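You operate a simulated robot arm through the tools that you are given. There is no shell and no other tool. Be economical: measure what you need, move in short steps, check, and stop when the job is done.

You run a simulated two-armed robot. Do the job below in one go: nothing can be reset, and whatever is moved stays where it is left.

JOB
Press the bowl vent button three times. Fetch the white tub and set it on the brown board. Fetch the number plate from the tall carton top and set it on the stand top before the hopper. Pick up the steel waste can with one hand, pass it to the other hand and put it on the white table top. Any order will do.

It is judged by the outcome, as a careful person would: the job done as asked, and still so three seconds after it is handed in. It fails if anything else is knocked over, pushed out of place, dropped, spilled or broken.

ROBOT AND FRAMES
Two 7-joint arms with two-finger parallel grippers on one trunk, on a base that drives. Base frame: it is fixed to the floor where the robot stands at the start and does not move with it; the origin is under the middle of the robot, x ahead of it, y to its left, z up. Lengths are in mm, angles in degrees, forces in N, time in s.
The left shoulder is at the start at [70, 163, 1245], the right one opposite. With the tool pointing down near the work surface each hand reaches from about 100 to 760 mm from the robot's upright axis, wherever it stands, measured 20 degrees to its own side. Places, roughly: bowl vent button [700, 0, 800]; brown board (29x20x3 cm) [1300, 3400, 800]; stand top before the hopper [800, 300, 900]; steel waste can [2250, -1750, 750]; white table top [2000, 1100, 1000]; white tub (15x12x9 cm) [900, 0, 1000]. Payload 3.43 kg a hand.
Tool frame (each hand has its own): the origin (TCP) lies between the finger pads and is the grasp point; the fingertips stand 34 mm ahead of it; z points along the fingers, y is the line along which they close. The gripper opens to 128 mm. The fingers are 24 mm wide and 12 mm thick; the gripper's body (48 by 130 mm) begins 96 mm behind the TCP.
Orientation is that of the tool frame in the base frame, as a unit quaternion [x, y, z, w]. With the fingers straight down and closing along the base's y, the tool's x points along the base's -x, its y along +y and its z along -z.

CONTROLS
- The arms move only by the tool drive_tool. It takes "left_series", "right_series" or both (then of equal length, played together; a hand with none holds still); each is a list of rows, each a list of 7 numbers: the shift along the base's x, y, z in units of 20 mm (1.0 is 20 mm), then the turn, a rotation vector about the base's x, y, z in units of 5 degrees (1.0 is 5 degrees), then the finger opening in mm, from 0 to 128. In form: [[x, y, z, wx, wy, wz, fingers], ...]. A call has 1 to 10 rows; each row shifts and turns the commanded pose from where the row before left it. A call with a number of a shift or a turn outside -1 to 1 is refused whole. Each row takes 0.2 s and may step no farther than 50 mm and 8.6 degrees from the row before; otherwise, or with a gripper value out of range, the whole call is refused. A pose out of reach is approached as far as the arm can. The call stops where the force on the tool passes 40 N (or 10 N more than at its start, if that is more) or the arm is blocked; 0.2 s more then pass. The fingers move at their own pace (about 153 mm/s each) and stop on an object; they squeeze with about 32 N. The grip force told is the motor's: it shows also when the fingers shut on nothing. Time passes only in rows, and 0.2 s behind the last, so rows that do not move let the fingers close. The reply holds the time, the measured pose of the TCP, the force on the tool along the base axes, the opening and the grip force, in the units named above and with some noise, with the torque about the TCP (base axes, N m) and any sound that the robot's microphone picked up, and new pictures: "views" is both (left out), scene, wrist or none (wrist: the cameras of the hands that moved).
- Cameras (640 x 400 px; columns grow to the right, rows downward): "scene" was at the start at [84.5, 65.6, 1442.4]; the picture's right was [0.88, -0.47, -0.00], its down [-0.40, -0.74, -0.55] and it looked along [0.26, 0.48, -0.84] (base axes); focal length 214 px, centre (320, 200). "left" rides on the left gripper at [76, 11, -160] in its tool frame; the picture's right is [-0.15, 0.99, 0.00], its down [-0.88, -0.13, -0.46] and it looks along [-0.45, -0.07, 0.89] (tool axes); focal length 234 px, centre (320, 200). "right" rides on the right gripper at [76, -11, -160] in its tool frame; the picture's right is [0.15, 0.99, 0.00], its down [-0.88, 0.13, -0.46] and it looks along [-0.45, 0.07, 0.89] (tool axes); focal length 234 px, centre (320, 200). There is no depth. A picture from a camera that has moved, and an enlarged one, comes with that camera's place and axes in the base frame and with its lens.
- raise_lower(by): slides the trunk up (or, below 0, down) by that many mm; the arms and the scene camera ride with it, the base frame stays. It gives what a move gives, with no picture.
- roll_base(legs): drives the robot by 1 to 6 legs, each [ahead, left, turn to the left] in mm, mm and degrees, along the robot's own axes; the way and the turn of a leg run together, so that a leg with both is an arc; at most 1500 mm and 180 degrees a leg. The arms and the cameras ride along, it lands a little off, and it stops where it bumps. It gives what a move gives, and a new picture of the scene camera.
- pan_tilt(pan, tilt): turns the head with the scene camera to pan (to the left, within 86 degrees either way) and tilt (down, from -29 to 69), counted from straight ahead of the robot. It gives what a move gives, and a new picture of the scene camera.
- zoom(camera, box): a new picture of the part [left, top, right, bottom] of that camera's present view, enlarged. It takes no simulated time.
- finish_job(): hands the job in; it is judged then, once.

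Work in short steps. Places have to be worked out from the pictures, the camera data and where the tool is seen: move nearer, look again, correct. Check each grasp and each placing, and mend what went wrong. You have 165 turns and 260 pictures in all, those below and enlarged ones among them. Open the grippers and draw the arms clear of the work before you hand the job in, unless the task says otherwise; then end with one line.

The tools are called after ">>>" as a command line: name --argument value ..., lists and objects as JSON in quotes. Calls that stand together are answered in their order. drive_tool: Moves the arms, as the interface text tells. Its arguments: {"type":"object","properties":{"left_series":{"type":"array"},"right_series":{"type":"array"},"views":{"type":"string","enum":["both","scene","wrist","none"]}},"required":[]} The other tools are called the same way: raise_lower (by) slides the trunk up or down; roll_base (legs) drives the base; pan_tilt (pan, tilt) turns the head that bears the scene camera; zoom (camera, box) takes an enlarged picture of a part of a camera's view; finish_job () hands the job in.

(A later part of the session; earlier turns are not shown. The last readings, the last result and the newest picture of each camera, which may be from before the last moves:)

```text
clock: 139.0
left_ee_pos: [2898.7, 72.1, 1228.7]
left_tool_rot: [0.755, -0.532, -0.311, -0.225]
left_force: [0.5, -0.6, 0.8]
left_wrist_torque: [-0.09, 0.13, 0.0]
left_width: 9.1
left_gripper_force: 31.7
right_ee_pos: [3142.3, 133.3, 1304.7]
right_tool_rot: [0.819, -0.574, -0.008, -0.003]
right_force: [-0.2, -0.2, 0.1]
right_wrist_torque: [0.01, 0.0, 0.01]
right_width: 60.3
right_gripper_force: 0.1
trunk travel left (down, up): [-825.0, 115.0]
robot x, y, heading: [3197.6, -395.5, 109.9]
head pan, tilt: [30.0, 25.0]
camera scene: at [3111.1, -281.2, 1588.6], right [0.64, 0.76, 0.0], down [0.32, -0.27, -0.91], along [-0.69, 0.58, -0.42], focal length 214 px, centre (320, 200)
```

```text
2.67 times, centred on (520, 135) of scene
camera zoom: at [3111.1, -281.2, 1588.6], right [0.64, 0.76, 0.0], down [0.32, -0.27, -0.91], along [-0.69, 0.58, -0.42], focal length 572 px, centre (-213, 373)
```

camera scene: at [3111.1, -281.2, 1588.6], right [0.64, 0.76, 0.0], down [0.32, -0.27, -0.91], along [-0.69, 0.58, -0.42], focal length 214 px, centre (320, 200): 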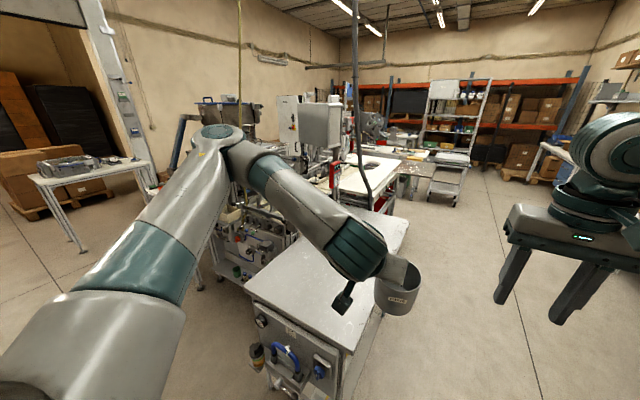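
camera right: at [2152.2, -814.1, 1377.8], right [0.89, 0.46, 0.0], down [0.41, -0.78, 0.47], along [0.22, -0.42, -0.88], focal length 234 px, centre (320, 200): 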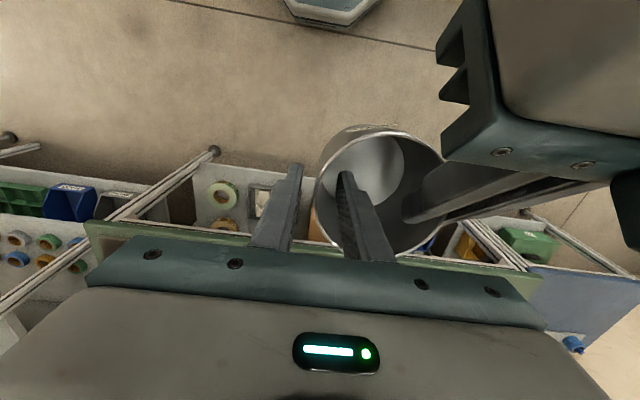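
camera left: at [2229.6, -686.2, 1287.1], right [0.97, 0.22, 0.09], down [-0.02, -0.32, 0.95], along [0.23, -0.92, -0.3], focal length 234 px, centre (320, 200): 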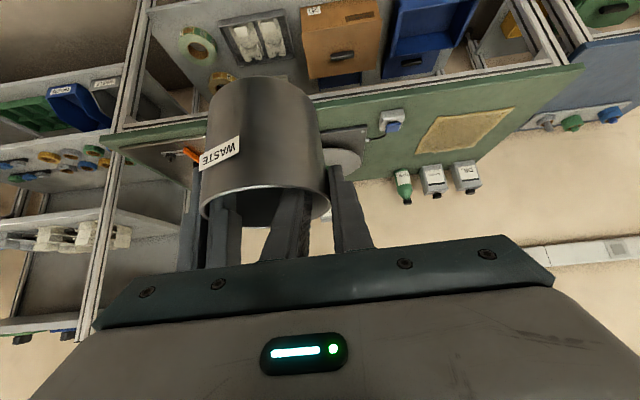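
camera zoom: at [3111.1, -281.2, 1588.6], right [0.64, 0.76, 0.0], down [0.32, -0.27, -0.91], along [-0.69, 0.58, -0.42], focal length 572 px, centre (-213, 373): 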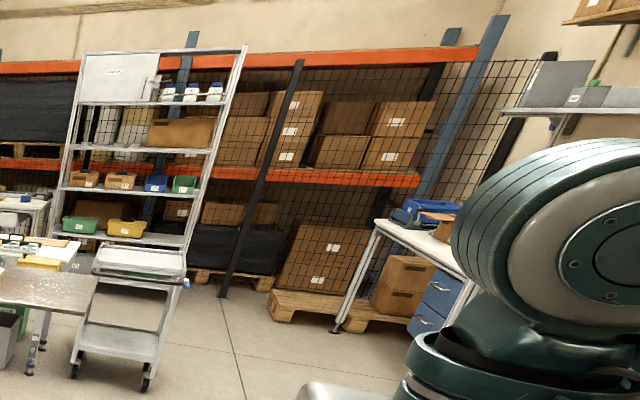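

The white table's east edge runs from about (2254,951) to (1892,1925); clear surface near (1965,1365). I drive north along the aisle and turn to face it.

>>> roll_base --legs '[[1100, 0, 0], [1030, 30, 0]]'

>>> pan_tilt --pan 70 --tilt 35

```text
clock: 141.7
left_ee_pos: [2767.0, 395.9, 1225.8]
left_tool_rot: [0.763, -0.522, -0.311, -0.221]
left_force: [-0.2, 0.4, -0.1]
left_wrist_torque: [-0.11, 0.1, -0.02]
left_width: 8.9
left_gripper_force: 31.9
right_ee_pos: [3008.2, 463.2, 1303.6]
right_tool_rot: [0.826, -0.563, -0.007, -0.004]
right_force: [-0.2, 1.0, -0.6]
right_wrist_torque: [0.0, -0.07, -0.02]
right_width: 60.0
right_gripper_force: 0.1
trunk travel left (down, up): [-825.0, 115.0]
robot x, y, heading: [3086.9, -63.2, 111.2]
head pan, tilt: [30.0, 25.0]
stopped in leg 1: the robot was blocked; the commanded pose is now the measured one
camera scene: at [2986.7, 48.3, 1588.1], right [0.62, 0.78, 0.0], down [0.33, -0.26, -0.9], along [-0.71, 0.57, -0.43], focal length 214 px, centre (320, 200)
```

scene: 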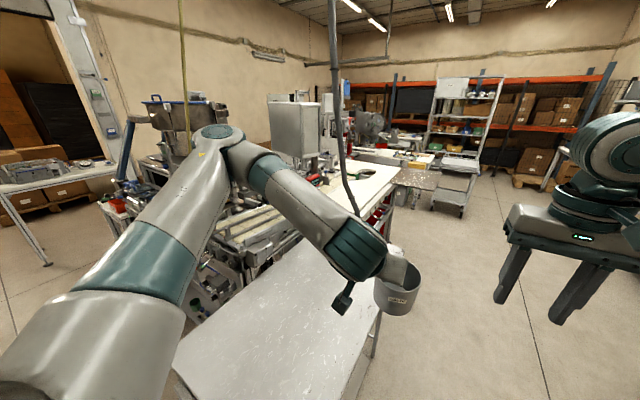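

```text
clock: 142.8
left_ee_pos: [2773.5, 396.1, 1227.3]
left_tool_rot: [0.761, -0.523, -0.314, -0.221]
left_force: [0.0, 0.4, -0.4]
left_wrist_torque: [-0.08, 0.14, 0.03]
left_width: 9.2
left_gripper_force: 31.9
right_ee_pos: [3015.1, 463.4, 1304.8]
right_tool_rot: [0.826, -0.564, -0.009, -0.002]
right_force: [-0.6, -0.3, 0.4]
right_wrist_torque: [-0.02, 0.0, 0.03]
right_width: 59.9
right_gripper_force: 0.2
trunk travel left (down, up): [-825.0, 115.0]
robot x, y, heading: [3085.4, -60.3, 111.2]
head pan, tilt: [70.0, 35.0]
camera scene: at [2978.7, -12.2, 1573.0], right [-0.02, 1.0, 0.0], down [0.57, 0.01, -0.82], along [-0.82, -0.02, -0.57], focal length 214 px, centre (320, 200)
```

scene: 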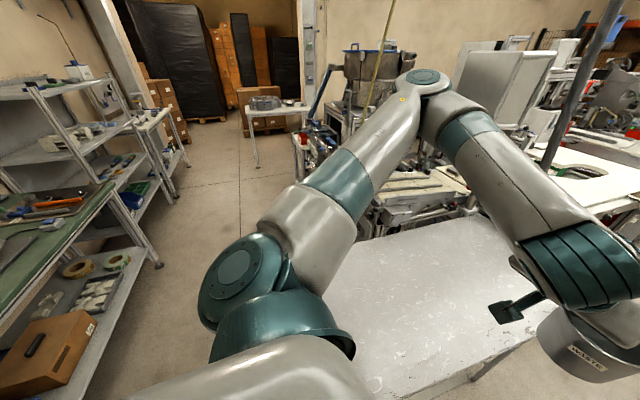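

The base touched the grey table's corner (its top is lower, ~780, and it sticks out farther than I thought). I back off, sidestep right 270, and go on north with a wider berth.

>>> roll_base --legs '[[-60, 0, 0], [0, -280, -2], [900, 0, 0], [920, 0, 0]]'

>>> pan_tilt --pan 75 --tilt 35

```text
clock: 154.0
left_ee_pos: [2489.6, 2168.2, 1228.1]
left_tool_rot: [0.746, -0.543, -0.309, -0.23]
left_force: [0.2, 0.1, -3.6]
left_wrist_torque: [-0.09, 0.14, 0.01]
left_width: 8.9
left_gripper_force: 31.4
right_ee_pos: [2733.4, 2221.7, 1305.1]
right_tool_rot: [0.811, -0.585, -0.009, -0.003]
right_force: [-0.6, 0.3, -0.4]
right_wrist_torque: [-0.01, 0.02, 0.03]
right_width: 60.2
right_gripper_force: 0.0
trunk travel left (down, up): [-825.0, 115.0]
robot x, y, heading: [2772.6, 1697.0, 108.2]
head pan, tilt: [70.0, 35.0]
camera scene: at [2671.3, 1748.4, 1572.9], right [0.03, 1.0, 0.0], down [0.57, -0.02, -0.82], along [-0.82, 0.03, -0.57], focal length 214 px, centre (320, 200)
```

scene: 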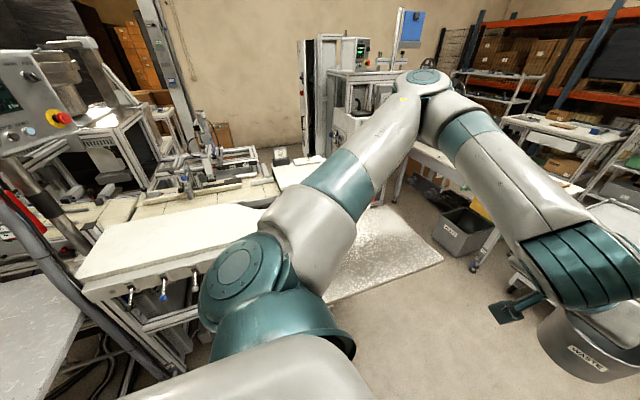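

```text
clock: 154.7
left_ee_pos: [2488.5, 2168.0, 1228.3]
left_tool_rot: [0.746, -0.544, -0.308, -0.23]
left_force: [-0.2, -0.5, -3.1]
left_wrist_torque: [-0.13, 0.13, -0.01]
left_width: 9.1
left_gripper_force: 32.1
right_ee_pos: [2733.8, 2221.2, 1303.8]
right_tool_rot: [0.81, -0.586, -0.01, -0.004]
right_force: [-0.3, 0.1, 0.4]
right_wrist_torque: [0.0, 0.03, -0.03]
right_width: 60.0
right_gripper_force: 0.0
trunk travel left (down, up): [-825.0, 115.0]
robot x, y, heading: [2774.0, 1691.5, 107.9]
head pan, tilt: [75.0, 35.0]
camera scene: at [2671.1, 1741.6, 1572.9], right [-0.05, 1.0, 0.0], down [0.57, 0.03, -0.82], along [-0.82, -0.04, -0.57], focal length 214 px, centre (320, 200)
```

scene: 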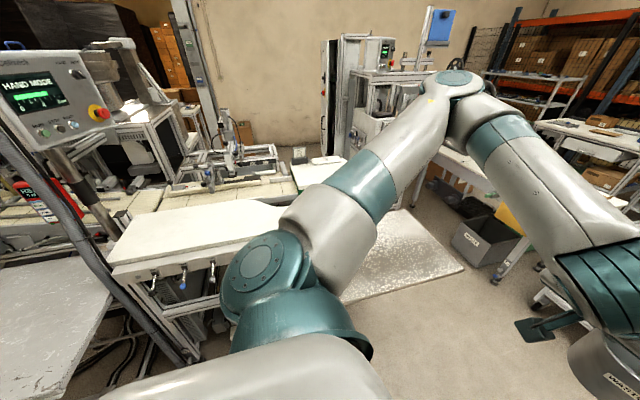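

The white table's clear part is around (1985,1280). I turn left 91° to face it, look down, and check before going closer.

>>> roll_base --legs '[[0, 0, 91]]'

>>> pan_tilt --pan 0 --tilt 38

```text
clock: 158.8
left_ee_pos: [2297.4, 1415.7, 1228.0]
left_tool_rot: [0.913, 0.138, -0.38, 0.053]
left_force: [-0.2, 0.0, -3.8]
left_wrist_torque: [-0.1, -0.12, 0.02]
left_width: 8.9
left_gripper_force: 31.7
right_ee_pos: [2246.5, 1660.5, 1304.4]
right_tool_rot: [0.988, 0.153, -0.01, 0.004]
right_force: [0.2, 0.4, -0.1]
right_wrist_torque: [-0.02, 0.02, 0.01]
right_width: 60.2
right_gripper_force: 0.1
trunk travel left (down, up): [-825.0, 115.0]
robot x, y, heading: [2777.4, 1690.6, -162.6]
head pan, tilt: [75.0, 35.0]
camera scene: at [2730.1, 1595.0, 1572.9], right [-1.0, -0.04, 0.0], down [-0.02, 0.57, -0.82], along [0.03, -0.82, -0.57], focal length 214 px, centre (320, 200)
```

scene: 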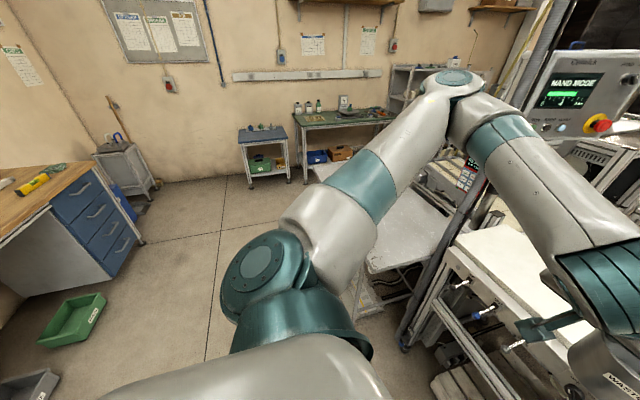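

```text
clock: 160.3
left_ee_pos: [2296.4, 1415.3, 1227.9]
left_tool_rot: [0.913, 0.138, -0.38, 0.053]
left_force: [0.3, -0.5, -2.8]
left_wrist_torque: [-0.09, -0.09, 0.02]
left_width: 8.8
left_gripper_force: 32.4
right_ee_pos: [2246.5, 1660.7, 1304.8]
right_tool_rot: [0.988, 0.153, -0.009, 0.004]
right_force: [0.9, 0.6, 0.2]
right_wrist_torque: [-0.01, 0.0, -0.02]
right_width: 60.0
right_gripper_force: 0.1
trunk travel left (down, up): [-825.0, 115.0]
robot x, y, heading: [2772.6, 1698.2, -162.8]
head pan, tilt: [0.0, 38.0]
camera scene: at [2644.1, 1656.8, 1568.3], right [-0.3, 0.95, 0.0], down [0.59, 0.18, -0.79], along [-0.75, -0.24, -0.62], focal length 214 px, centre (320, 200)
```

scene: 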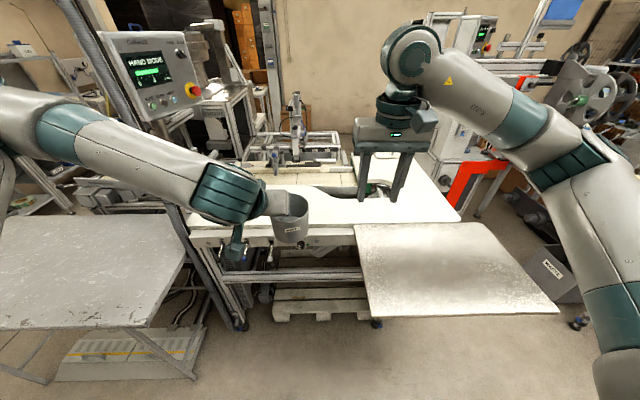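

Clear view: the free white part is left of the metal plate; a hose hangs at left. I move ahead 110 and left 150, keeping the base clear of the plate's leg.

>>> roll_base --legs '[[0, 150, 2], [110, 0, 0]]'

>>> zoom --camera "scene" --box '[160, 140, 400, 290]'

>>> zoom --camera "left" --box '[0, 0, 640, 400]'

```text
clock: 162.5
left_ee_pos: [2250.6, 1220.5, 1228.2]
left_tool_rot: [0.91, 0.152, -0.38, 0.059]
left_force: [-0.4, -1.0, -2.7]
left_wrist_torque: [-0.1, -0.1, -0.04]
left_width: 8.5
left_gripper_force: 32.0
right_ee_pos: [2194.7, 1464.1, 1305.2]
right_tool_rot: [0.986, 0.169, -0.009, 0.003]
right_force: [-0.5, 0.4, 0.2]
right_wrist_torque: [0.03, 0.05, 0.06]
right_width: 60.0
right_gripper_force: 0.1
trunk travel left (down, up): [-825.0, 115.0]
robot x, y, heading: [2717.6, 1514.7, -160.7]
head pan, tilt: [0.0, 38.0]
camera scene: at [2591.6, 1473.0, 1568.6], right [-0.33, 0.94, 0.0], down [0.58, 0.2, -0.79], along [-0.74, -0.26, -0.61], focal length 214 px, centre (320, 200)
```

scene: 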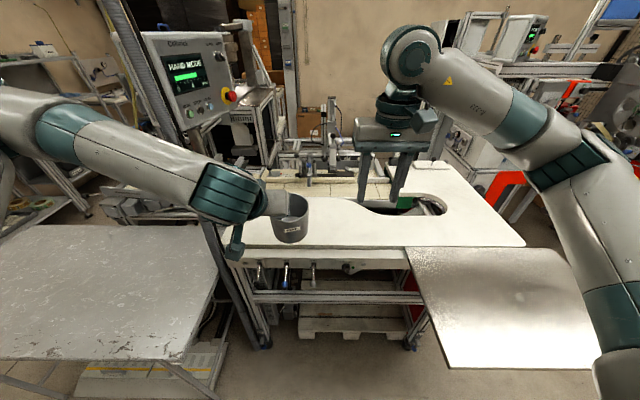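

```text
2.67 times, centred on (280, 215) of scene
camera zoom: at [2591.6, 1473.0, 1568.6], right [-0.33, 0.94, 0.0], down [0.58, 0.2, -0.79], along [-0.74, -0.26, -0.61], focal length 572 px, centre (427, 160)
```

zoom: 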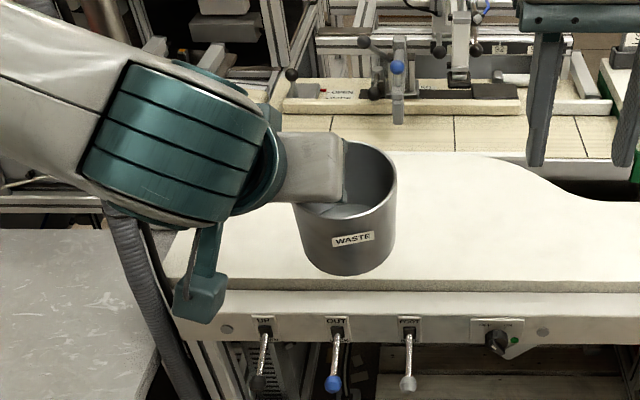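

```text
1.00 times, centred on (320, 200) of left
camera zoom: at [2412.8, 1263.3, 1287.2], right [0.22, -0.97, 0.1], down [-0.32, 0.02, 0.95], along [-0.92, -0.24, -0.31], focal length 234 px, centre (320, 200)
```

zoom: 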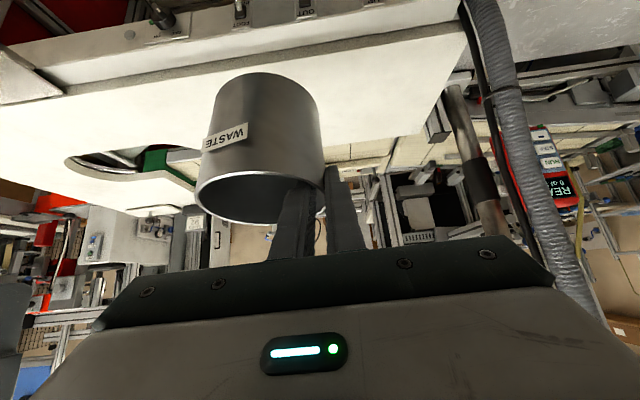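

The can hangs over the table edge. I move the left hand 210 mm forward over the white surface, staying high.

>>> drive_tool --left_series '[[-0.94, -0.33, 0, 0, 0, 0, 0], [-0.94, -0.33, 0, 0, 0, 0, 0], [-0.94, -0.33, 0, 0, 0, 0, 0], [-0.94, -0.33, 0, 0, 0, 0, 0], [-0.94, -0.33, 0, 0, 0, 0, 0], [-0.94, -0.33, 0, 0, 0, 0, 0], [-0.94, -0.33, 0, 0, 0, 0, 0], [-0.94, -0.33, 0, 0, 0, 0, 0], [-0.94, -0.33, 0, 0, 0, 0, 0], [-0.94, -0.33, 0, 0, 0, 0, 0]]' --views "both"

```text
clock: 164.7
left_ee_pos: [2078.5, 1132.3, 1232.2]
left_tool_rot: [0.911, 0.152, -0.379, 0.059]
left_force: [0.1, 0.3, -3.2]
left_wrist_torque: [-0.11, -0.06, -0.01]
left_width: 8.7
left_gripper_force: 31.8
left hand out of reach, approached as far as the arm can: row 6, 7, 8, 9, 10
right_ee_pos: [2191.2, 1463.8, 1304.4]
right_tool_rot: [0.986, 0.169, -0.009, 0.005]
right_force: [0.7, -0.3, -0.1]
right_wrist_torque: [0.0, 0.0, -0.03]
right_width: 59.8
right_gripper_force: 0.1
trunk travel left (down, up): [-825.0, 115.0]
robot x, y, heading: [2715.4, 1512.8, -160.7]
head pan, tilt: [0.0, 38.0]
camera scene: at [2588.6, 1472.8, 1568.2], right [-0.33, 0.94, 0.0], down [0.58, 0.2, -0.79], along [-0.74, -0.26, -0.62], focal length 214 px, centre (320, 200)
camera left: at [2240.3, 1173.7, 1291.7], right [0.22, -0.97, 0.09], down [-0.32, 0.02, 0.95], along [-0.92, -0.24, -0.31], focal length 234 px, centre (320, 200)
```

scene: 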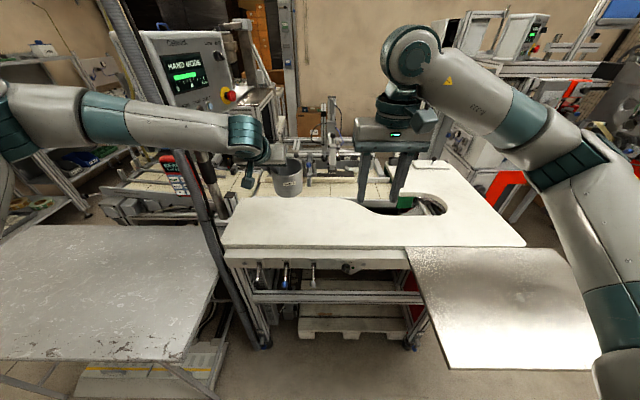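
left: 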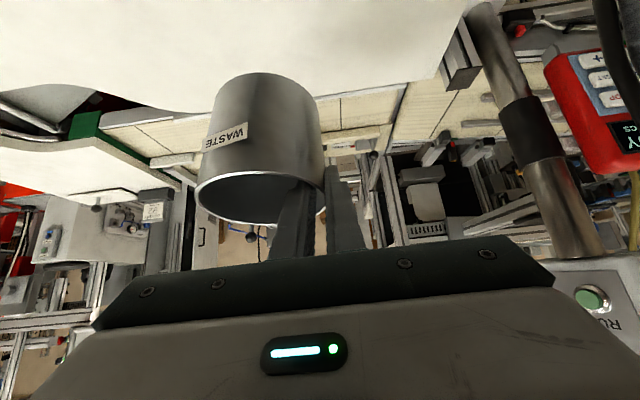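

The can is above the front third of the white surface. I drive 60 mm further ahead for a safer place, then lower by steps.

>>> roll_base --legs '[[60, 0, 0]]'

>>> drive_tool --left_series '[[0, 0, -1, 0, 0, 0, 0], [0, 0, -1, 0, 0, 0, 0], [0, 0, -1, 0, 0, 0, 0], [0, 0, -1, 0, 0, 0, 0], [0, 0, -1, 0, 0, 0, 0]]' --views "both"

```text
clock: 165.7
left_ee_pos: [2032.7, 1114.0, 1238.2]
left_tool_rot: [0.909, 0.153, -0.382, 0.06]
left_force: [0.3, 0.1, -3.0]
left_wrist_torque: [-0.09, -0.08, -0.02]
left_width: 8.7
left_gripper_force: 31.7
right_ee_pos: [2143.5, 1447.7, 1308.4]
right_tool_rot: [0.985, 0.17, -0.013, 0.006]
right_force: [0.9, 0.4, 0.2]
right_wrist_torque: [-0.03, 0.09, 0.0]
right_width: 60.1
right_gripper_force: 0.1
trunk travel left (down, up): [-825.0, 115.0]
robot x, y, heading: [2664.1, 1496.2, -160.5]
head pan, tilt: [0.0, 38.0]
camera scene: at [2542.9, 1456.9, 1569.3], right [-0.33, 0.94, 0.0], down [0.58, 0.2, -0.79], along [-0.75, -0.26, -0.61], focal length 214 px, centre (320, 200)
```

scene: 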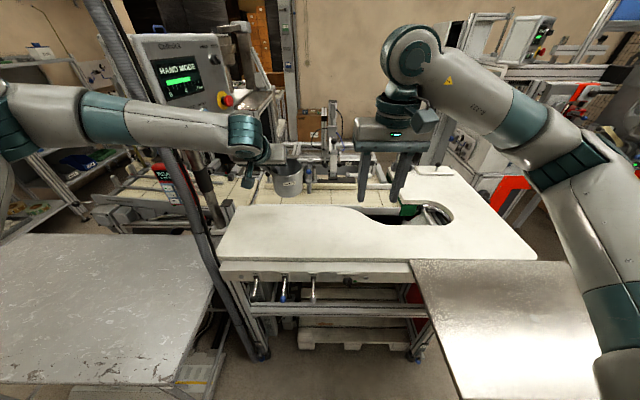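

```text
clock: 166.9
left_ee_pos: [2050.9, 1088.9, 1147.4]
left_tool_rot: [0.91, 0.154, -0.38, 0.059]
left_force: [0.4, 0.0, -3.5]
left_wrist_torque: [-0.08, -0.11, -0.01]
left_width: 8.9
left_gripper_force: 31.7
left hand out of reach, approached as far as the arm can: row 1, 2, 3, 4, 5
right_ee_pos: [2139.1, 1444.4, 1306.8]
right_tool_rot: [0.985, 0.17, -0.01, 0.004]
right_force: [0.3, 1.4, 0.1]
right_wrist_torque: [0.03, 0.01, 0.02]
right_width: 60.0
right_gripper_force: 0.0
trunk travel left (down, up): [-825.0, 115.0]
robot x, y, heading: [2662.5, 1492.2, -160.6]
head pan, tilt: [0.0, 38.0]
camera scene: at [2535.7, 1453.9, 1568.4], right [-0.33, 0.94, 0.0], down [0.58, 0.2, -0.79], along [-0.74, -0.26, -0.62], focal length 214 px, centre (320, 200)
camera left: at [2211.8, 1130.7, 1206.1], right [0.22, -0.97, 0.09], down [-0.32, 0.02, 0.95], along [-0.92, -0.24, -0.31], focal length 234 px, centre (320, 200)
```

scene: 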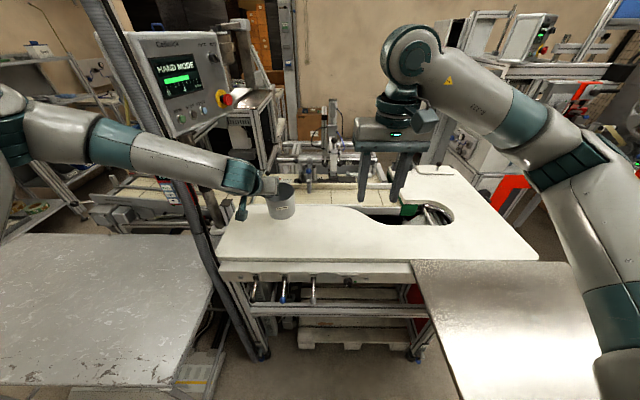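
left: 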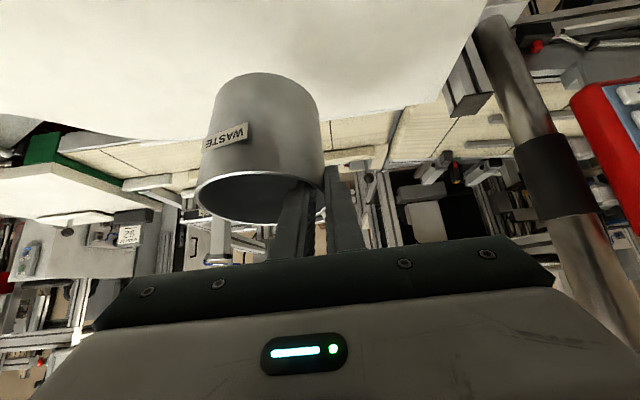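

I lower with the trunk instead, so the arm keeps its shape: 70 mm first.

>>> raise_lower --by -70

>>> zoom --camera "scene" --box '[200, 140, 400, 290]'

>>> zoom --camera "left" --box '[0, 0, 640, 400]'

```text
clock: 167.9
left_ee_pos: [2049.9, 1089.6, 1077.1]
left_tool_rot: [0.911, 0.153, -0.379, 0.059]
left_force: [-0.4, -0.4, -3.3]
left_wrist_torque: [-0.13, -0.09, 0.0]
left_width: 8.6
left_gripper_force: 32.2
right_ee_pos: [2137.1, 1444.8, 1235.6]
right_tool_rot: [0.985, 0.17, -0.01, 0.003]
right_force: [0.3, -0.3, -0.7]
right_wrist_torque: [-0.01, 0.04, 0.02]
right_width: 60.2
right_gripper_force: 0.0
trunk travel left (down, up): [-755.0, 185.0]
robot x, y, heading: [2663.1, 1496.0, -160.7]
head pan, tilt: [0.0, 38.0]
```

```text
2.67 times, centred on (300, 215) of scene
camera zoom: at [2534.9, 1453.9, 1498.4], right [-0.33, 0.94, 0.0], down [0.58, 0.2, -0.79], along [-0.74, -0.26, -0.62], focal length 572 px, centre (373, 160)
```

zoom: 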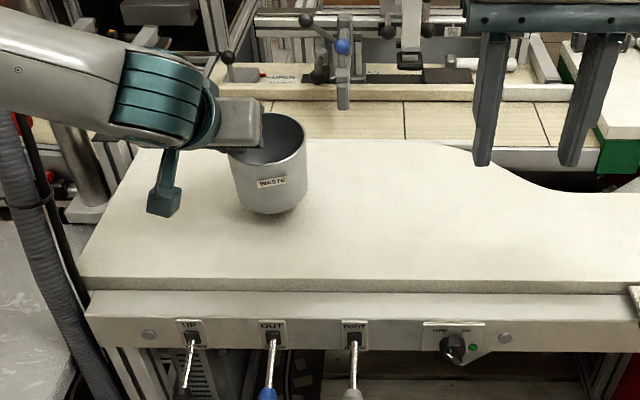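

```text
1.00 times, centred on (320, 200) of left
camera zoom: at [2211.0, 1130.8, 1136.0], right [0.22, -0.97, 0.09], down [-0.32, 0.02, 0.95], along [-0.92, -0.24, -0.31], focal length 234 px, centre (320, 200)
```

zoom: 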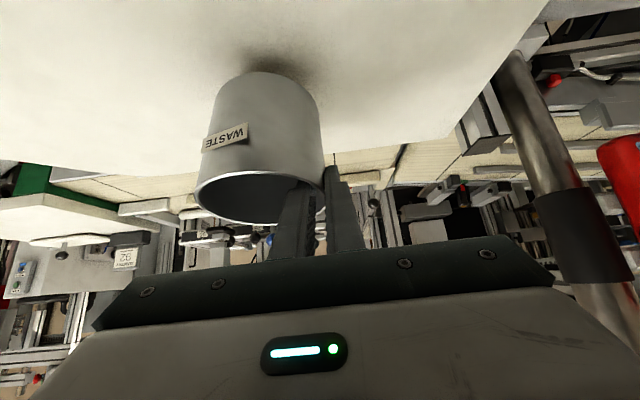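

A contact shadow appears under the can, so it's close. I lower in 15 mm steps watching the force.

>>> raise_lower --by -20

>>> zoom --camera "scene" --box '[230, 160, 350, 240]'

```text
clock: 168.6
left_ee_pos: [2049.3, 1088.8, 1057.2]
left_tool_rot: [0.911, 0.152, -0.38, 0.058]
left_force: [0.0, 0.2, -4.0]
left_wrist_torque: [-0.12, -0.07, -0.04]
left_width: 8.7
left_gripper_force: 32.0
right_ee_pos: [2137.6, 1443.8, 1216.1]
right_tool_rot: [0.985, 0.171, -0.009, 0.004]
right_force: [-0.3, 0.6, 0.6]
right_wrist_torque: [0.02, 0.02, 0.0]
right_width: 60.1
right_gripper_force: 0.0
trunk travel left (down, up): [-735.0, 205.0]
robot x, y, heading: [2659.4, 1498.3, -160.8]
head pan, tilt: [0.0, 38.0]
```

```text
5.00 times, centred on (290, 200) of scene
camera zoom: at [2534.7, 1453.9, 1478.3], right [-0.33, 0.94, 0.0], down [0.58, 0.2, -0.79], along [-0.74, -0.26, -0.62], focal length 1072 px, centre (470, 200)
```

zoom: 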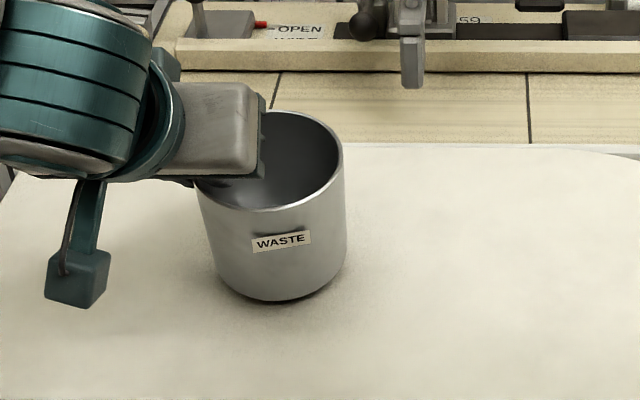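

Still hanging (−4 N). Another 10 mm.

>>> raise_lower --by -10

>>> raise_lower --by -8

>>> zoom --camera "scene" --box '[230, 160, 350, 240]'

```text
clock: 169.2
left_ee_pos: [2050.1, 1088.2, 1048.6]
left_tool_rot: [0.91, 0.153, -0.38, 0.059]
left_force: [-0.8, -1.1, 3.9]
left_wrist_torque: [0.22, -0.11, 0.05]
left_width: 8.7
left_gripper_force: 31.9
right_ee_pos: [2137.4, 1444.3, 1205.5]
right_tool_rot: [0.985, 0.171, -0.01, 0.004]
right_force: [0.1, -0.8, -0.5]
right_wrist_torque: [0.02, 0.02, -0.04]
right_width: 59.8
right_gripper_force: 0.0
trunk travel left (down, up): [-725.0, 215.0]
robot x, y, heading: [2663.3, 1496.4, -160.7]
head pan, tilt: [0.0, 38.0]
```

```text
clock: 169.9
left_ee_pos: [2048.7, 1086.4, 1046.6]
left_tool_rot: [0.908, 0.153, -0.386, 0.059]
left_force: [4.0, -1.0, 12.7]
left_wrist_torque: [0.56, -0.72, -0.25]
left_width: 9.1
left_gripper_force: 31.9
right_ee_pos: [2138.8, 1443.3, 1198.3]
right_tool_rot: [0.985, 0.17, -0.009, 0.004]
right_force: [-0.3, 0.2, 0.2]
right_wrist_torque: [-0.01, -0.03, 0.02]
right_width: 59.9
right_gripper_force: 0.1
trunk travel left (down, up): [-718.0, 222.0]
robot x, y, heading: [2663.2, 1493.3, -160.4]
head pan, tilt: [0.0, 38.0]
stopped: the force on the tool passed its limit (the readings are from after the stop); the commanded pose is now the measured one
```

```text
5.00 times, centred on (290, 200) of scene
camera zoom: at [2535.4, 1454.2, 1460.7], right [-0.33, 0.94, 0.0], down [0.58, 0.2, -0.79], along [-0.74, -0.26, -0.62], focal length 1072 px, centre (470, 200)
```

zoom: 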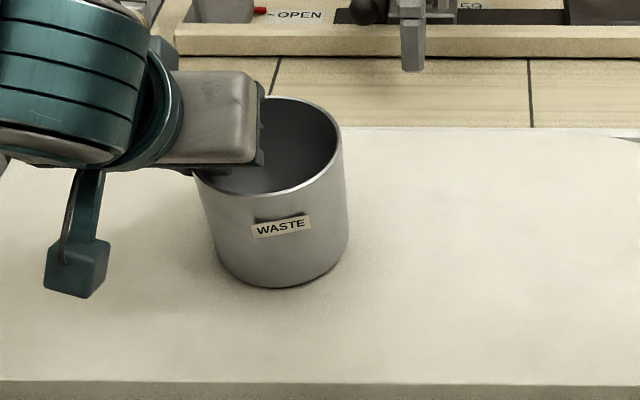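

It touches down. I open the left fingers gently to 30, then look.

>>> drive_tool --left_series '[[0, 0, 0, 0, 0, 0, 14], [0, 0, 0, 0, 0, 0, 20], [0, 0, 0, 0, 0, 0, 28], [0, 0, 0, 0, 0, 0, 28]]' --views "wrist"

>>> zoom --camera "scene" --box '[230, 160, 350, 240]'

```text
clock: 170.9
left_ee_pos: [2046.8, 1086.3, 1045.6]
left_tool_rot: [0.908, 0.154, -0.384, 0.06]
left_force: [0.4, 0.3, 0.6]
left_wrist_torque: [0.01, 0.01, 0.02]
left_width: 28.2
left_gripper_force: 0.0
right_ee_pos: [2139.0, 1444.5, 1198.0]
right_tool_rot: [0.985, 0.17, -0.009, 0.004]
right_force: [0.2, 0.8, 1.0]
right_wrist_torque: [0.01, 0.0, -0.01]
right_width: 59.8
right_gripper_force: 0.1
trunk travel left (down, up): [-718.0, 222.0]
robot x, y, heading: [2663.4, 1495.8, -160.5]
head pan, tilt: [0.0, 38.0]
camera left: at [2209.5, 1129.3, 1101.7], right [0.23, -0.97, 0.1], down [-0.31, 0.02, 0.95], along [-0.92, -0.24, -0.3], focal length 234 px, centre (320, 200)
```

left: 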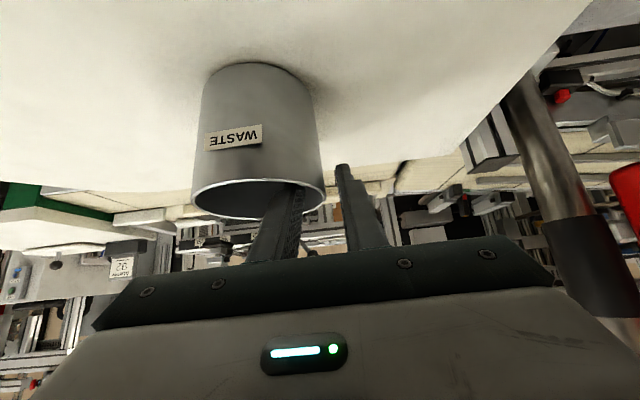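

```text
5.00 times, centred on (290, 200) of scene
camera zoom: at [2535.0, 1453.7, 1460.9], right [-0.33, 0.94, 0.0], down [0.58, 0.2, -0.79], along [-0.74, -0.26, -0.62], focal length 1072 px, centre (470, 200)
```

zoom: 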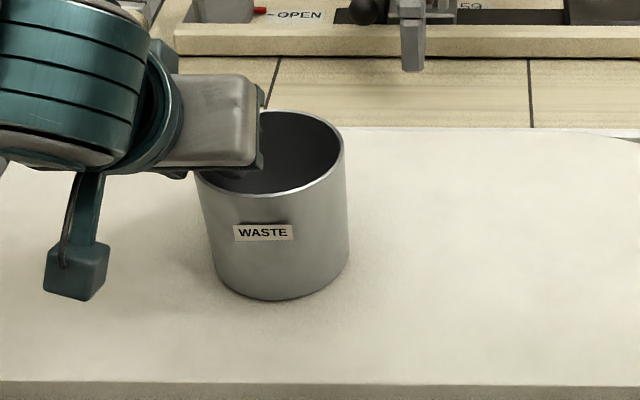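

The can stands level on the white table. I raise the trunk for a pure vertical withdrawal.

>>> raise_lower --by 130

>>> roll_base --legs '[[-170, 0, 0]]'

>>> zoom --camera "scene" --box '[200, 120, 440, 270]'

```text
clock: 172.5
left_ee_pos: [2046.9, 1085.5, 1175.5]
left_tool_rot: [0.908, 0.155, -0.384, 0.06]
left_force: [0.2, -0.2, -0.4]
left_wrist_torque: [-0.02, -0.02, 0.0]
left_width: 28.0
left_gripper_force: 0.0
right_ee_pos: [2137.4, 1443.1, 1327.3]
right_tool_rot: [0.985, 0.171, -0.009, 0.004]
right_force: [-0.4, 0.9, 0.3]
right_wrist_torque: [0.0, 0.01, 0.02]
right_width: 60.1
right_gripper_force: 0.0
trunk travel left (down, up): [-848.0, 92.0]
robot x, y, heading: [2661.6, 1496.7, -160.7]
head pan, tilt: [0.0, 38.0]
```

```text
clock: 174.0
left_ee_pos: [2204.3, 1142.7, 1172.5]
left_tool_rot: [0.909, 0.152, -0.383, 0.058]
left_force: [-0.5, 0.5, -0.6]
left_wrist_torque: [0.02, -0.04, -0.01]
left_width: 28.0
left_gripper_force: 0.0
right_ee_pos: [2293.8, 1500.0, 1325.1]
right_tool_rot: [0.986, 0.168, -0.008, 0.005]
right_force: [0.5, -0.1, -0.5]
right_wrist_torque: [-0.03, 0.01, 0.0]
right_width: 60.1
right_gripper_force: 0.0
trunk travel left (down, up): [-848.0, 92.0]
robot x, y, heading: [2822.9, 1552.4, -161.0]
head pan, tilt: [0.0, 38.0]
camera scene: at [2691.6, 1509.0, 1590.4], right [-0.33, 0.94, 0.0], down [0.58, 0.2, -0.79], along [-0.74, -0.26, -0.62], focal length 214 px, centre (320, 200)
```

scene: 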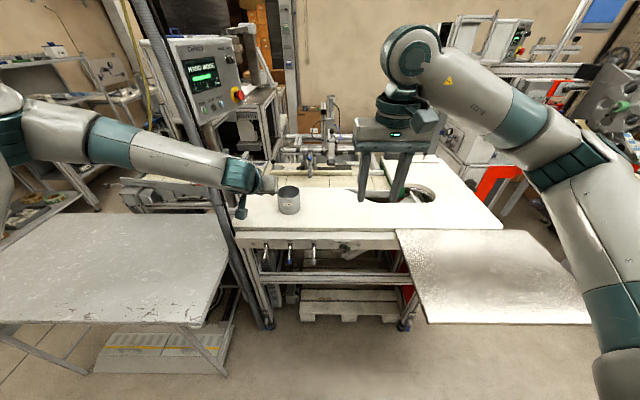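

```text
2.67 times, centred on (320, 195) of scene
camera zoom: at [2691.6, 1509.0, 1590.4], right [-0.33, 0.94, 0.0], down [0.58, 0.2, -0.79], along [-0.74, -0.26, -0.62], focal length 572 px, centre (320, 213)
```

zoom: 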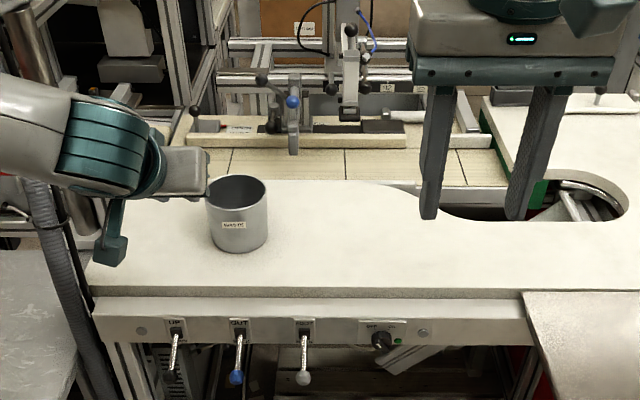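

The can stands well. Now I search for the tall carton: look north (right) and around from here.

>>> roll_base --legs '[[-150, 0, -60]]'

>>> pan_tilt --pan 0 --tilt 18

>>> zoom --camera "scene" --box '[160, 60, 480, 260]'

>>> pan_tilt --pan -60 --tilt 18

>>> zoom --camera "scene" --box '[120, 80, 440, 280]'

```text
clock: 177.0
left_ee_pos: [2299.2, 1853.6, 1173.9]
left_tool_rot: [0.864, -0.32, -0.363, -0.139]
left_force: [-0.7, -0.3, -0.2]
left_wrist_torque: [0.04, 0.02, 0.0]
left_width: 28.2
left_gripper_force: 0.0
right_ee_pos: [2654.5, 1954.1, 1326.7]
right_tool_rot: [0.938, -0.345, -0.01, -0.001]
right_force: [-0.4, -0.1, 0.8]
right_wrist_torque: [0.04, 0.01, 0.01]
right_width: 60.0
right_gripper_force: 0.1
trunk travel left (down, up): [-848.0, 92.0]
robot x, y, heading: [2960.8, 1525.2, 139.4]
head pan, tilt: [0.0, 38.0]
camera scene: at [2859.3, 1618.1, 1590.8], right [0.65, 0.76, 0.0], down [0.47, -0.4, -0.79], along [-0.6, 0.51, -0.62], focal length 214 px, centre (320, 200)
```

scene: 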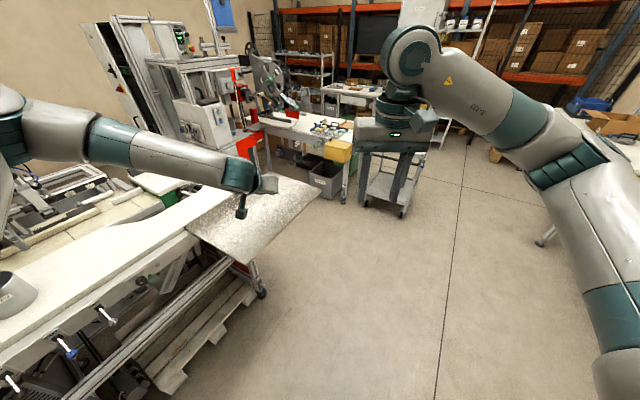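

```text
clock: 177.8
left_ee_pos: [2300.5, 1853.3, 1174.2]
left_tool_rot: [0.864, -0.321, -0.362, -0.14]
left_force: [0.4, -0.6, 0.5]
left_wrist_torque: [0.0, -0.01, 0.04]
left_width: 28.0
left_gripper_force: 0.0
right_ee_pos: [2655.1, 1955.2, 1327.7]
right_tool_rot: [0.938, -0.346, -0.009, -0.001]
right_force: [0.0, -0.8, -0.7]
right_wrist_torque: [0.03, -0.02, 0.0]
right_width: 60.1
right_gripper_force: 0.1
trunk travel left (down, up): [-848.0, 92.0]
robot x, y, heading: [2959.6, 1527.3, 139.4]
head pan, tilt: [0.0, 18.0]
camera scene: at [2854.9, 1622.8, 1622.5], right [0.65, 0.76, 0.0], down [0.24, -0.2, -0.95], along [-0.72, 0.62, -0.31], focal length 214 px, centre (320, 200)
```

scene: 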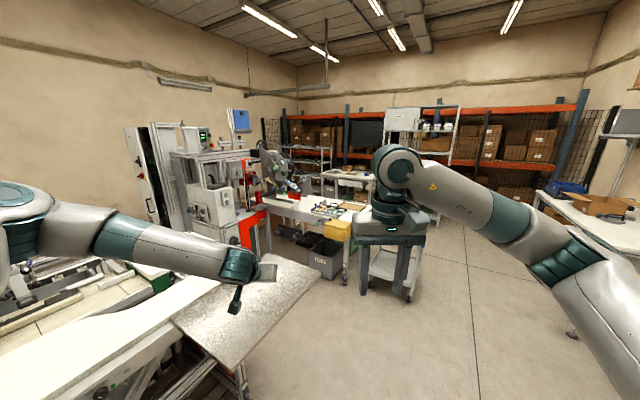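

```text
2.00 times, centred on (320, 160) of scene
camera zoom: at [2854.9, 1622.8, 1622.5], right [0.65, 0.76, 0.0], down [0.24, -0.2, -0.95], along [-0.72, 0.62, -0.31], focal length 429 px, centre (320, 280)
```

zoom: 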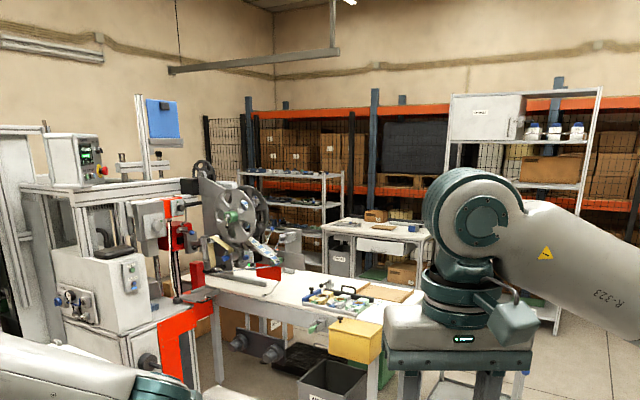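

```text
clock: 179.1
left_ee_pos: [2299.9, 1853.9, 1175.4]
left_tool_rot: [0.863, -0.321, -0.364, -0.141]
left_force: [0.2, 0.4, 0.0]
left_wrist_torque: [0.0, -0.01, 0.03]
left_width: 28.2
left_gripper_force: 0.1
right_ee_pos: [2656.2, 1953.6, 1326.9]
right_tool_rot: [0.938, -0.345, -0.01, -0.001]
right_force: [0.4, -0.9, 0.2]
right_wrist_torque: [-0.02, -0.01, 0.0]
right_width: 59.8
right_gripper_force: 0.0
trunk travel left (down, up): [-848.0, 92.0]
robot x, y, heading: [2963.7, 1523.4, 139.6]
head pan, tilt: [-60.0, 18.0]
camera scene: at [2942.5, 1653.8, 1622.6], right [0.98, -0.18, 0.0], down [-0.06, -0.3, -0.95], along [0.17, 0.93, -0.31], focal length 214 px, centre (320, 200)
```

scene: 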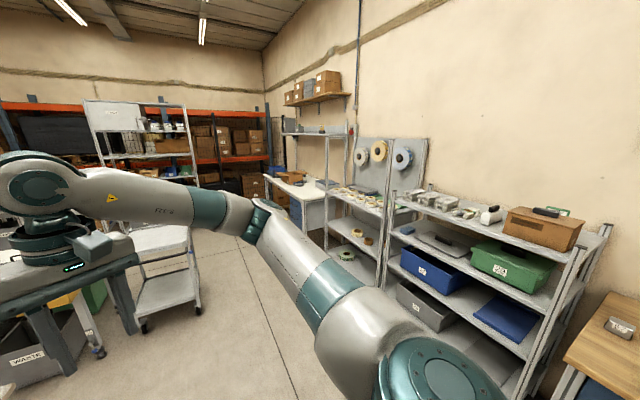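

```text
2.00 times, centred on (280, 180) of scene
camera zoom: at [2942.5, 1653.8, 1622.6], right [0.98, -0.18, 0.0], down [-0.06, -0.3, -0.95], along [0.17, 0.93, -0.31], focal length 429 px, centre (400, 240)
```

zoom: 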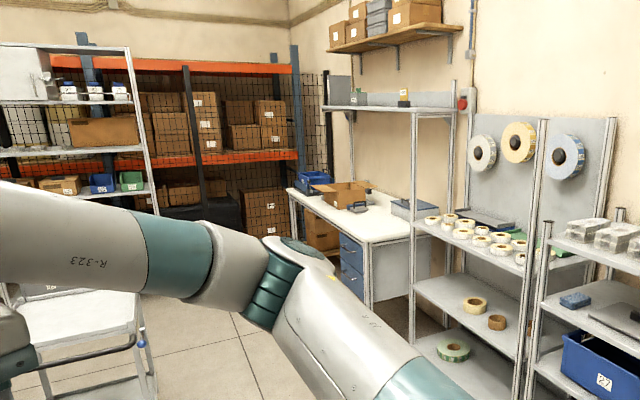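

The brown board is on the packing table near (1400,3340). I zoom on the shelf with the brown box at right and the packing area for a tall carton.

>>> zoom --camera "scene" --box '[380, 140, 640, 320]'

>>> pan_tilt --pan 5 --tilt 18

>>> zoom --camera "scene" --box '[230, 130, 390, 230]'

>>> zoom --camera "scene" --box '[330, 80, 560, 220]'

```text
2.22 times, centred on (510, 230) of scene
camera zoom: at [2942.5, 1653.8, 1622.6], right [0.98, -0.18, 0.0], down [-0.06, -0.3, -0.95], along [0.17, 0.93, -0.31], focal length 477 px, centre (-102, 133)
```

zoom: 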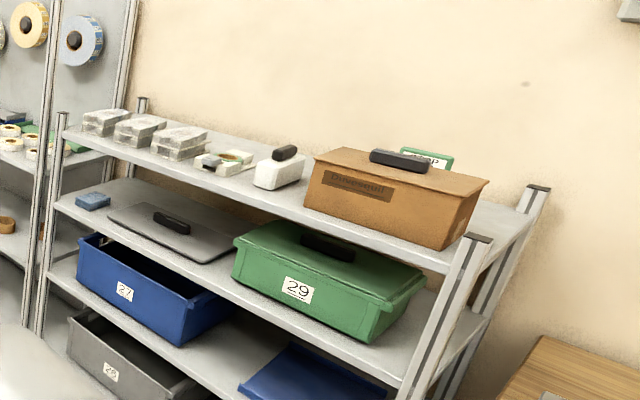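

```text
clock: 180.5
left_ee_pos: [2300.3, 1853.4, 1174.9]
left_tool_rot: [0.864, -0.32, -0.363, -0.14]
left_force: [-0.9, 0.6, 0.2]
left_wrist_torque: [0.01, -0.01, 0.01]
left_width: 28.2
left_gripper_force: 0.1
right_ee_pos: [2655.0, 1954.9, 1327.6]
right_tool_rot: [0.938, -0.345, -0.009, -0.001]
right_force: [0.4, 0.1, -0.3]
right_wrist_torque: [-0.01, -0.01, 0.02]
right_width: 59.6
right_gripper_force: 0.1
trunk travel left (down, up): [-848.0, 92.0]
robot x, y, heading: [2959.6, 1526.6, 139.5]
head pan, tilt: [5.0, 18.0]
camera scene: at [2849.6, 1616.4, 1622.6], right [0.58, 0.81, 0.0], down [0.25, -0.18, -0.95], along [-0.77, 0.55, -0.31], focal length 214 px, centre (320, 200)
```

scene: 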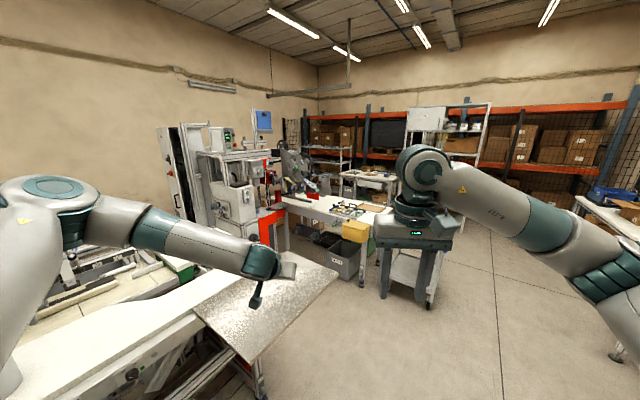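

```text
4.00 times, centred on (310, 180) of scene
camera zoom: at [2849.6, 1616.4, 1622.6], right [0.58, 0.81, 0.0], down [0.25, -0.18, -0.95], along [-0.77, 0.55, -0.31], focal length 858 px, centre (360, 280)
```

zoom: 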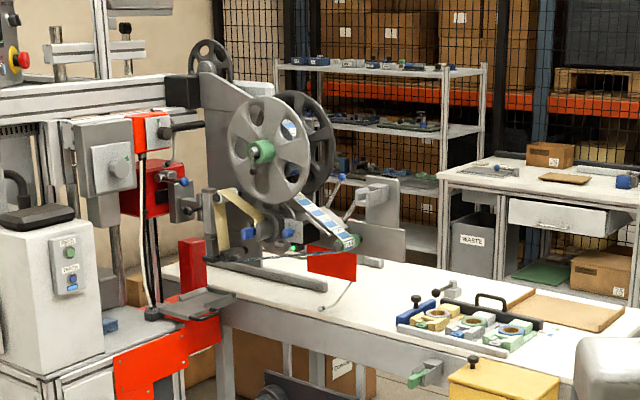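

```text
2.78 times, centred on (445, 150) of scene
camera zoom: at [2849.6, 1616.4, 1622.6], right [0.58, 0.81, 0.0], down [0.25, -0.18, -0.95], along [-0.77, 0.55, -0.31], focal length 597 px, centre (-28, 339)
```

zoom: 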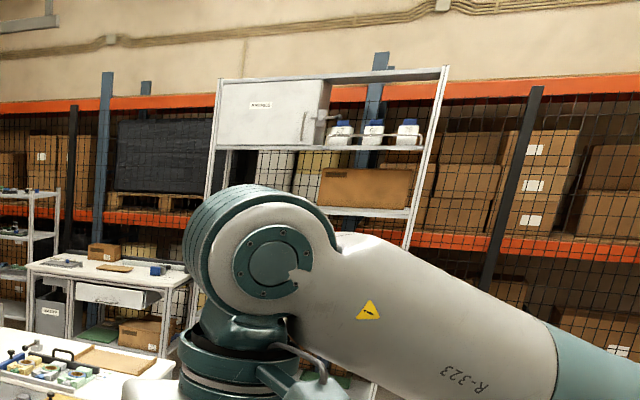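

No tall carton here. I drive back around the south side to the west corridor, which I have not yet seen well and which also leads to the packing table.

>>> roll_base --legs '[[0, 0, -30], [-1000, 0, 0], [-870, 0, 0]]'

>>> pan_tilt --pan 75 --tilt 25

```text
clock: 191.3
left_ee_pos: [3143.2, 406.0, 1175.2]
left_tool_rot: [0.738, -0.552, -0.308, -0.238]
left_force: [0.2, 0.2, 0.4]
left_wrist_torque: [0.01, 0.01, 0.0]
left_width: 28.3
left_gripper_force: 0.0
right_ee_pos: [3495.3, 298.2, 1327.5]
right_tool_rot: [0.802, -0.597, -0.01, -0.004]
right_force: [0.8, 0.1, 0.0]
right_wrist_torque: [-0.05, -0.01, 0.0]
right_width: 60.0
right_gripper_force: 0.0
trunk travel left (down, up): [-848.0, 92.0]
robot x, y, heading: [3524.4, -231.1, 106.5]
head pan, tilt: [5.0, 18.0]
camera scene: at [3473.7, -90.4, 1622.4], right [0.93, 0.37, 0.0], down [0.11, -0.29, -0.95], along [-0.35, 0.88, -0.31], focal length 214 px, centre (320, 200)
```

scene: 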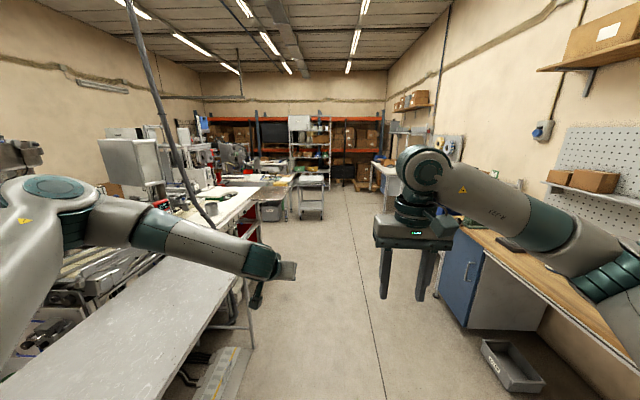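

```text
clock: 192.7
left_ee_pos: [3145.3, 404.6, 1175.3]
left_tool_rot: [0.737, -0.552, -0.308, -0.238]
left_force: [0.3, 0.1, 0.1]
left_wrist_torque: [0.0, -0.04, 0.0]
left_width: 28.1
left_gripper_force: 0.1
right_ee_pos: [3496.0, 296.5, 1327.2]
right_tool_rot: [0.802, -0.598, -0.009, -0.003]
right_force: [-0.4, -0.7, 0.6]
right_wrist_torque: [-0.01, 0.0, -0.03]
right_width: 60.1
right_gripper_force: 0.0
trunk travel left (down, up): [-848.0, 92.0]
robot x, y, heading: [3521.9, -229.8, 106.4]
head pan, tilt: [75.0, 25.0]
camera scene: at [3416.1, -180.7, 1611.3], right [-0.03, 1.0, 0.0], down [0.42, 0.01, -0.91], along [-0.91, -0.02, -0.42], focal length 214 px, centre (320, 200)
```

scene: 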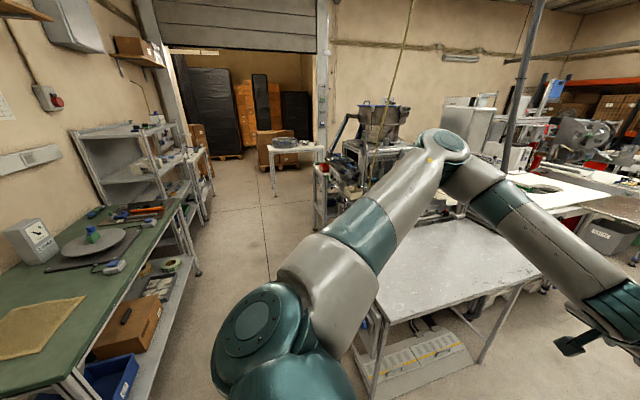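

The lane along the green bench is clear. I drive west in two long legs, then look at the corridor.

>>> roll_base --legs '[[0, 0, 3.2], [-30, 1500, 0], [0, 1500, 0], [0, 130, 0]]'

>>> pan_tilt --pan 20 --tilt 15

>>> zoom --camera "scene" --box '[160, 80, 480, 280]'

```text
refused: leg 2 is longer than a leg can be; nothing moved
```

```text
clock: 193.9
left_ee_pos: [3143.5, 405.1, 1174.8]
left_tool_rot: [0.738, -0.552, -0.308, -0.237]
left_force: [0.3, 0.5, 0.7]
left_wrist_torque: [0.01, -0.01, 0.02]
left_width: 28.0
left_gripper_force: 0.0
right_ee_pos: [3496.6, 297.7, 1327.7]
right_tool_rot: [0.803, -0.596, -0.009, -0.003]
right_force: [0.8, -0.3, 0.4]
right_wrist_torque: [0.0, -0.02, -0.01]
right_width: 60.0
right_gripper_force: 0.0
trunk travel left (down, up): [-848.0, 92.0]
robot x, y, heading: [3521.4, -229.5, 106.5]
head pan, tilt: [20.0, 15.0]
camera scene: at [3452.5, -103.1, 1627.4], right [0.8, 0.6, 0.0], down [0.15, -0.21, -0.97], along [-0.58, 0.78, -0.26], focal length 214 px, centre (320, 200)
```

scene: 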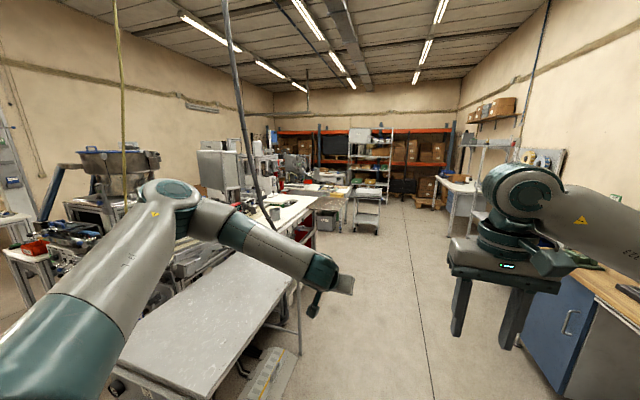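

```text
2.00 times, centred on (320, 180) of scene
camera zoom: at [3452.5, -103.1, 1627.4], right [0.8, 0.6, 0.0], down [0.15, -0.21, -0.97], along [-0.58, 0.78, -0.26], focal length 429 px, centre (320, 240)
```

zoom: 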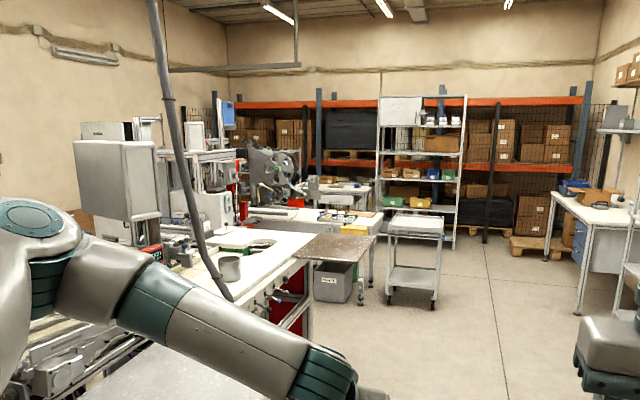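

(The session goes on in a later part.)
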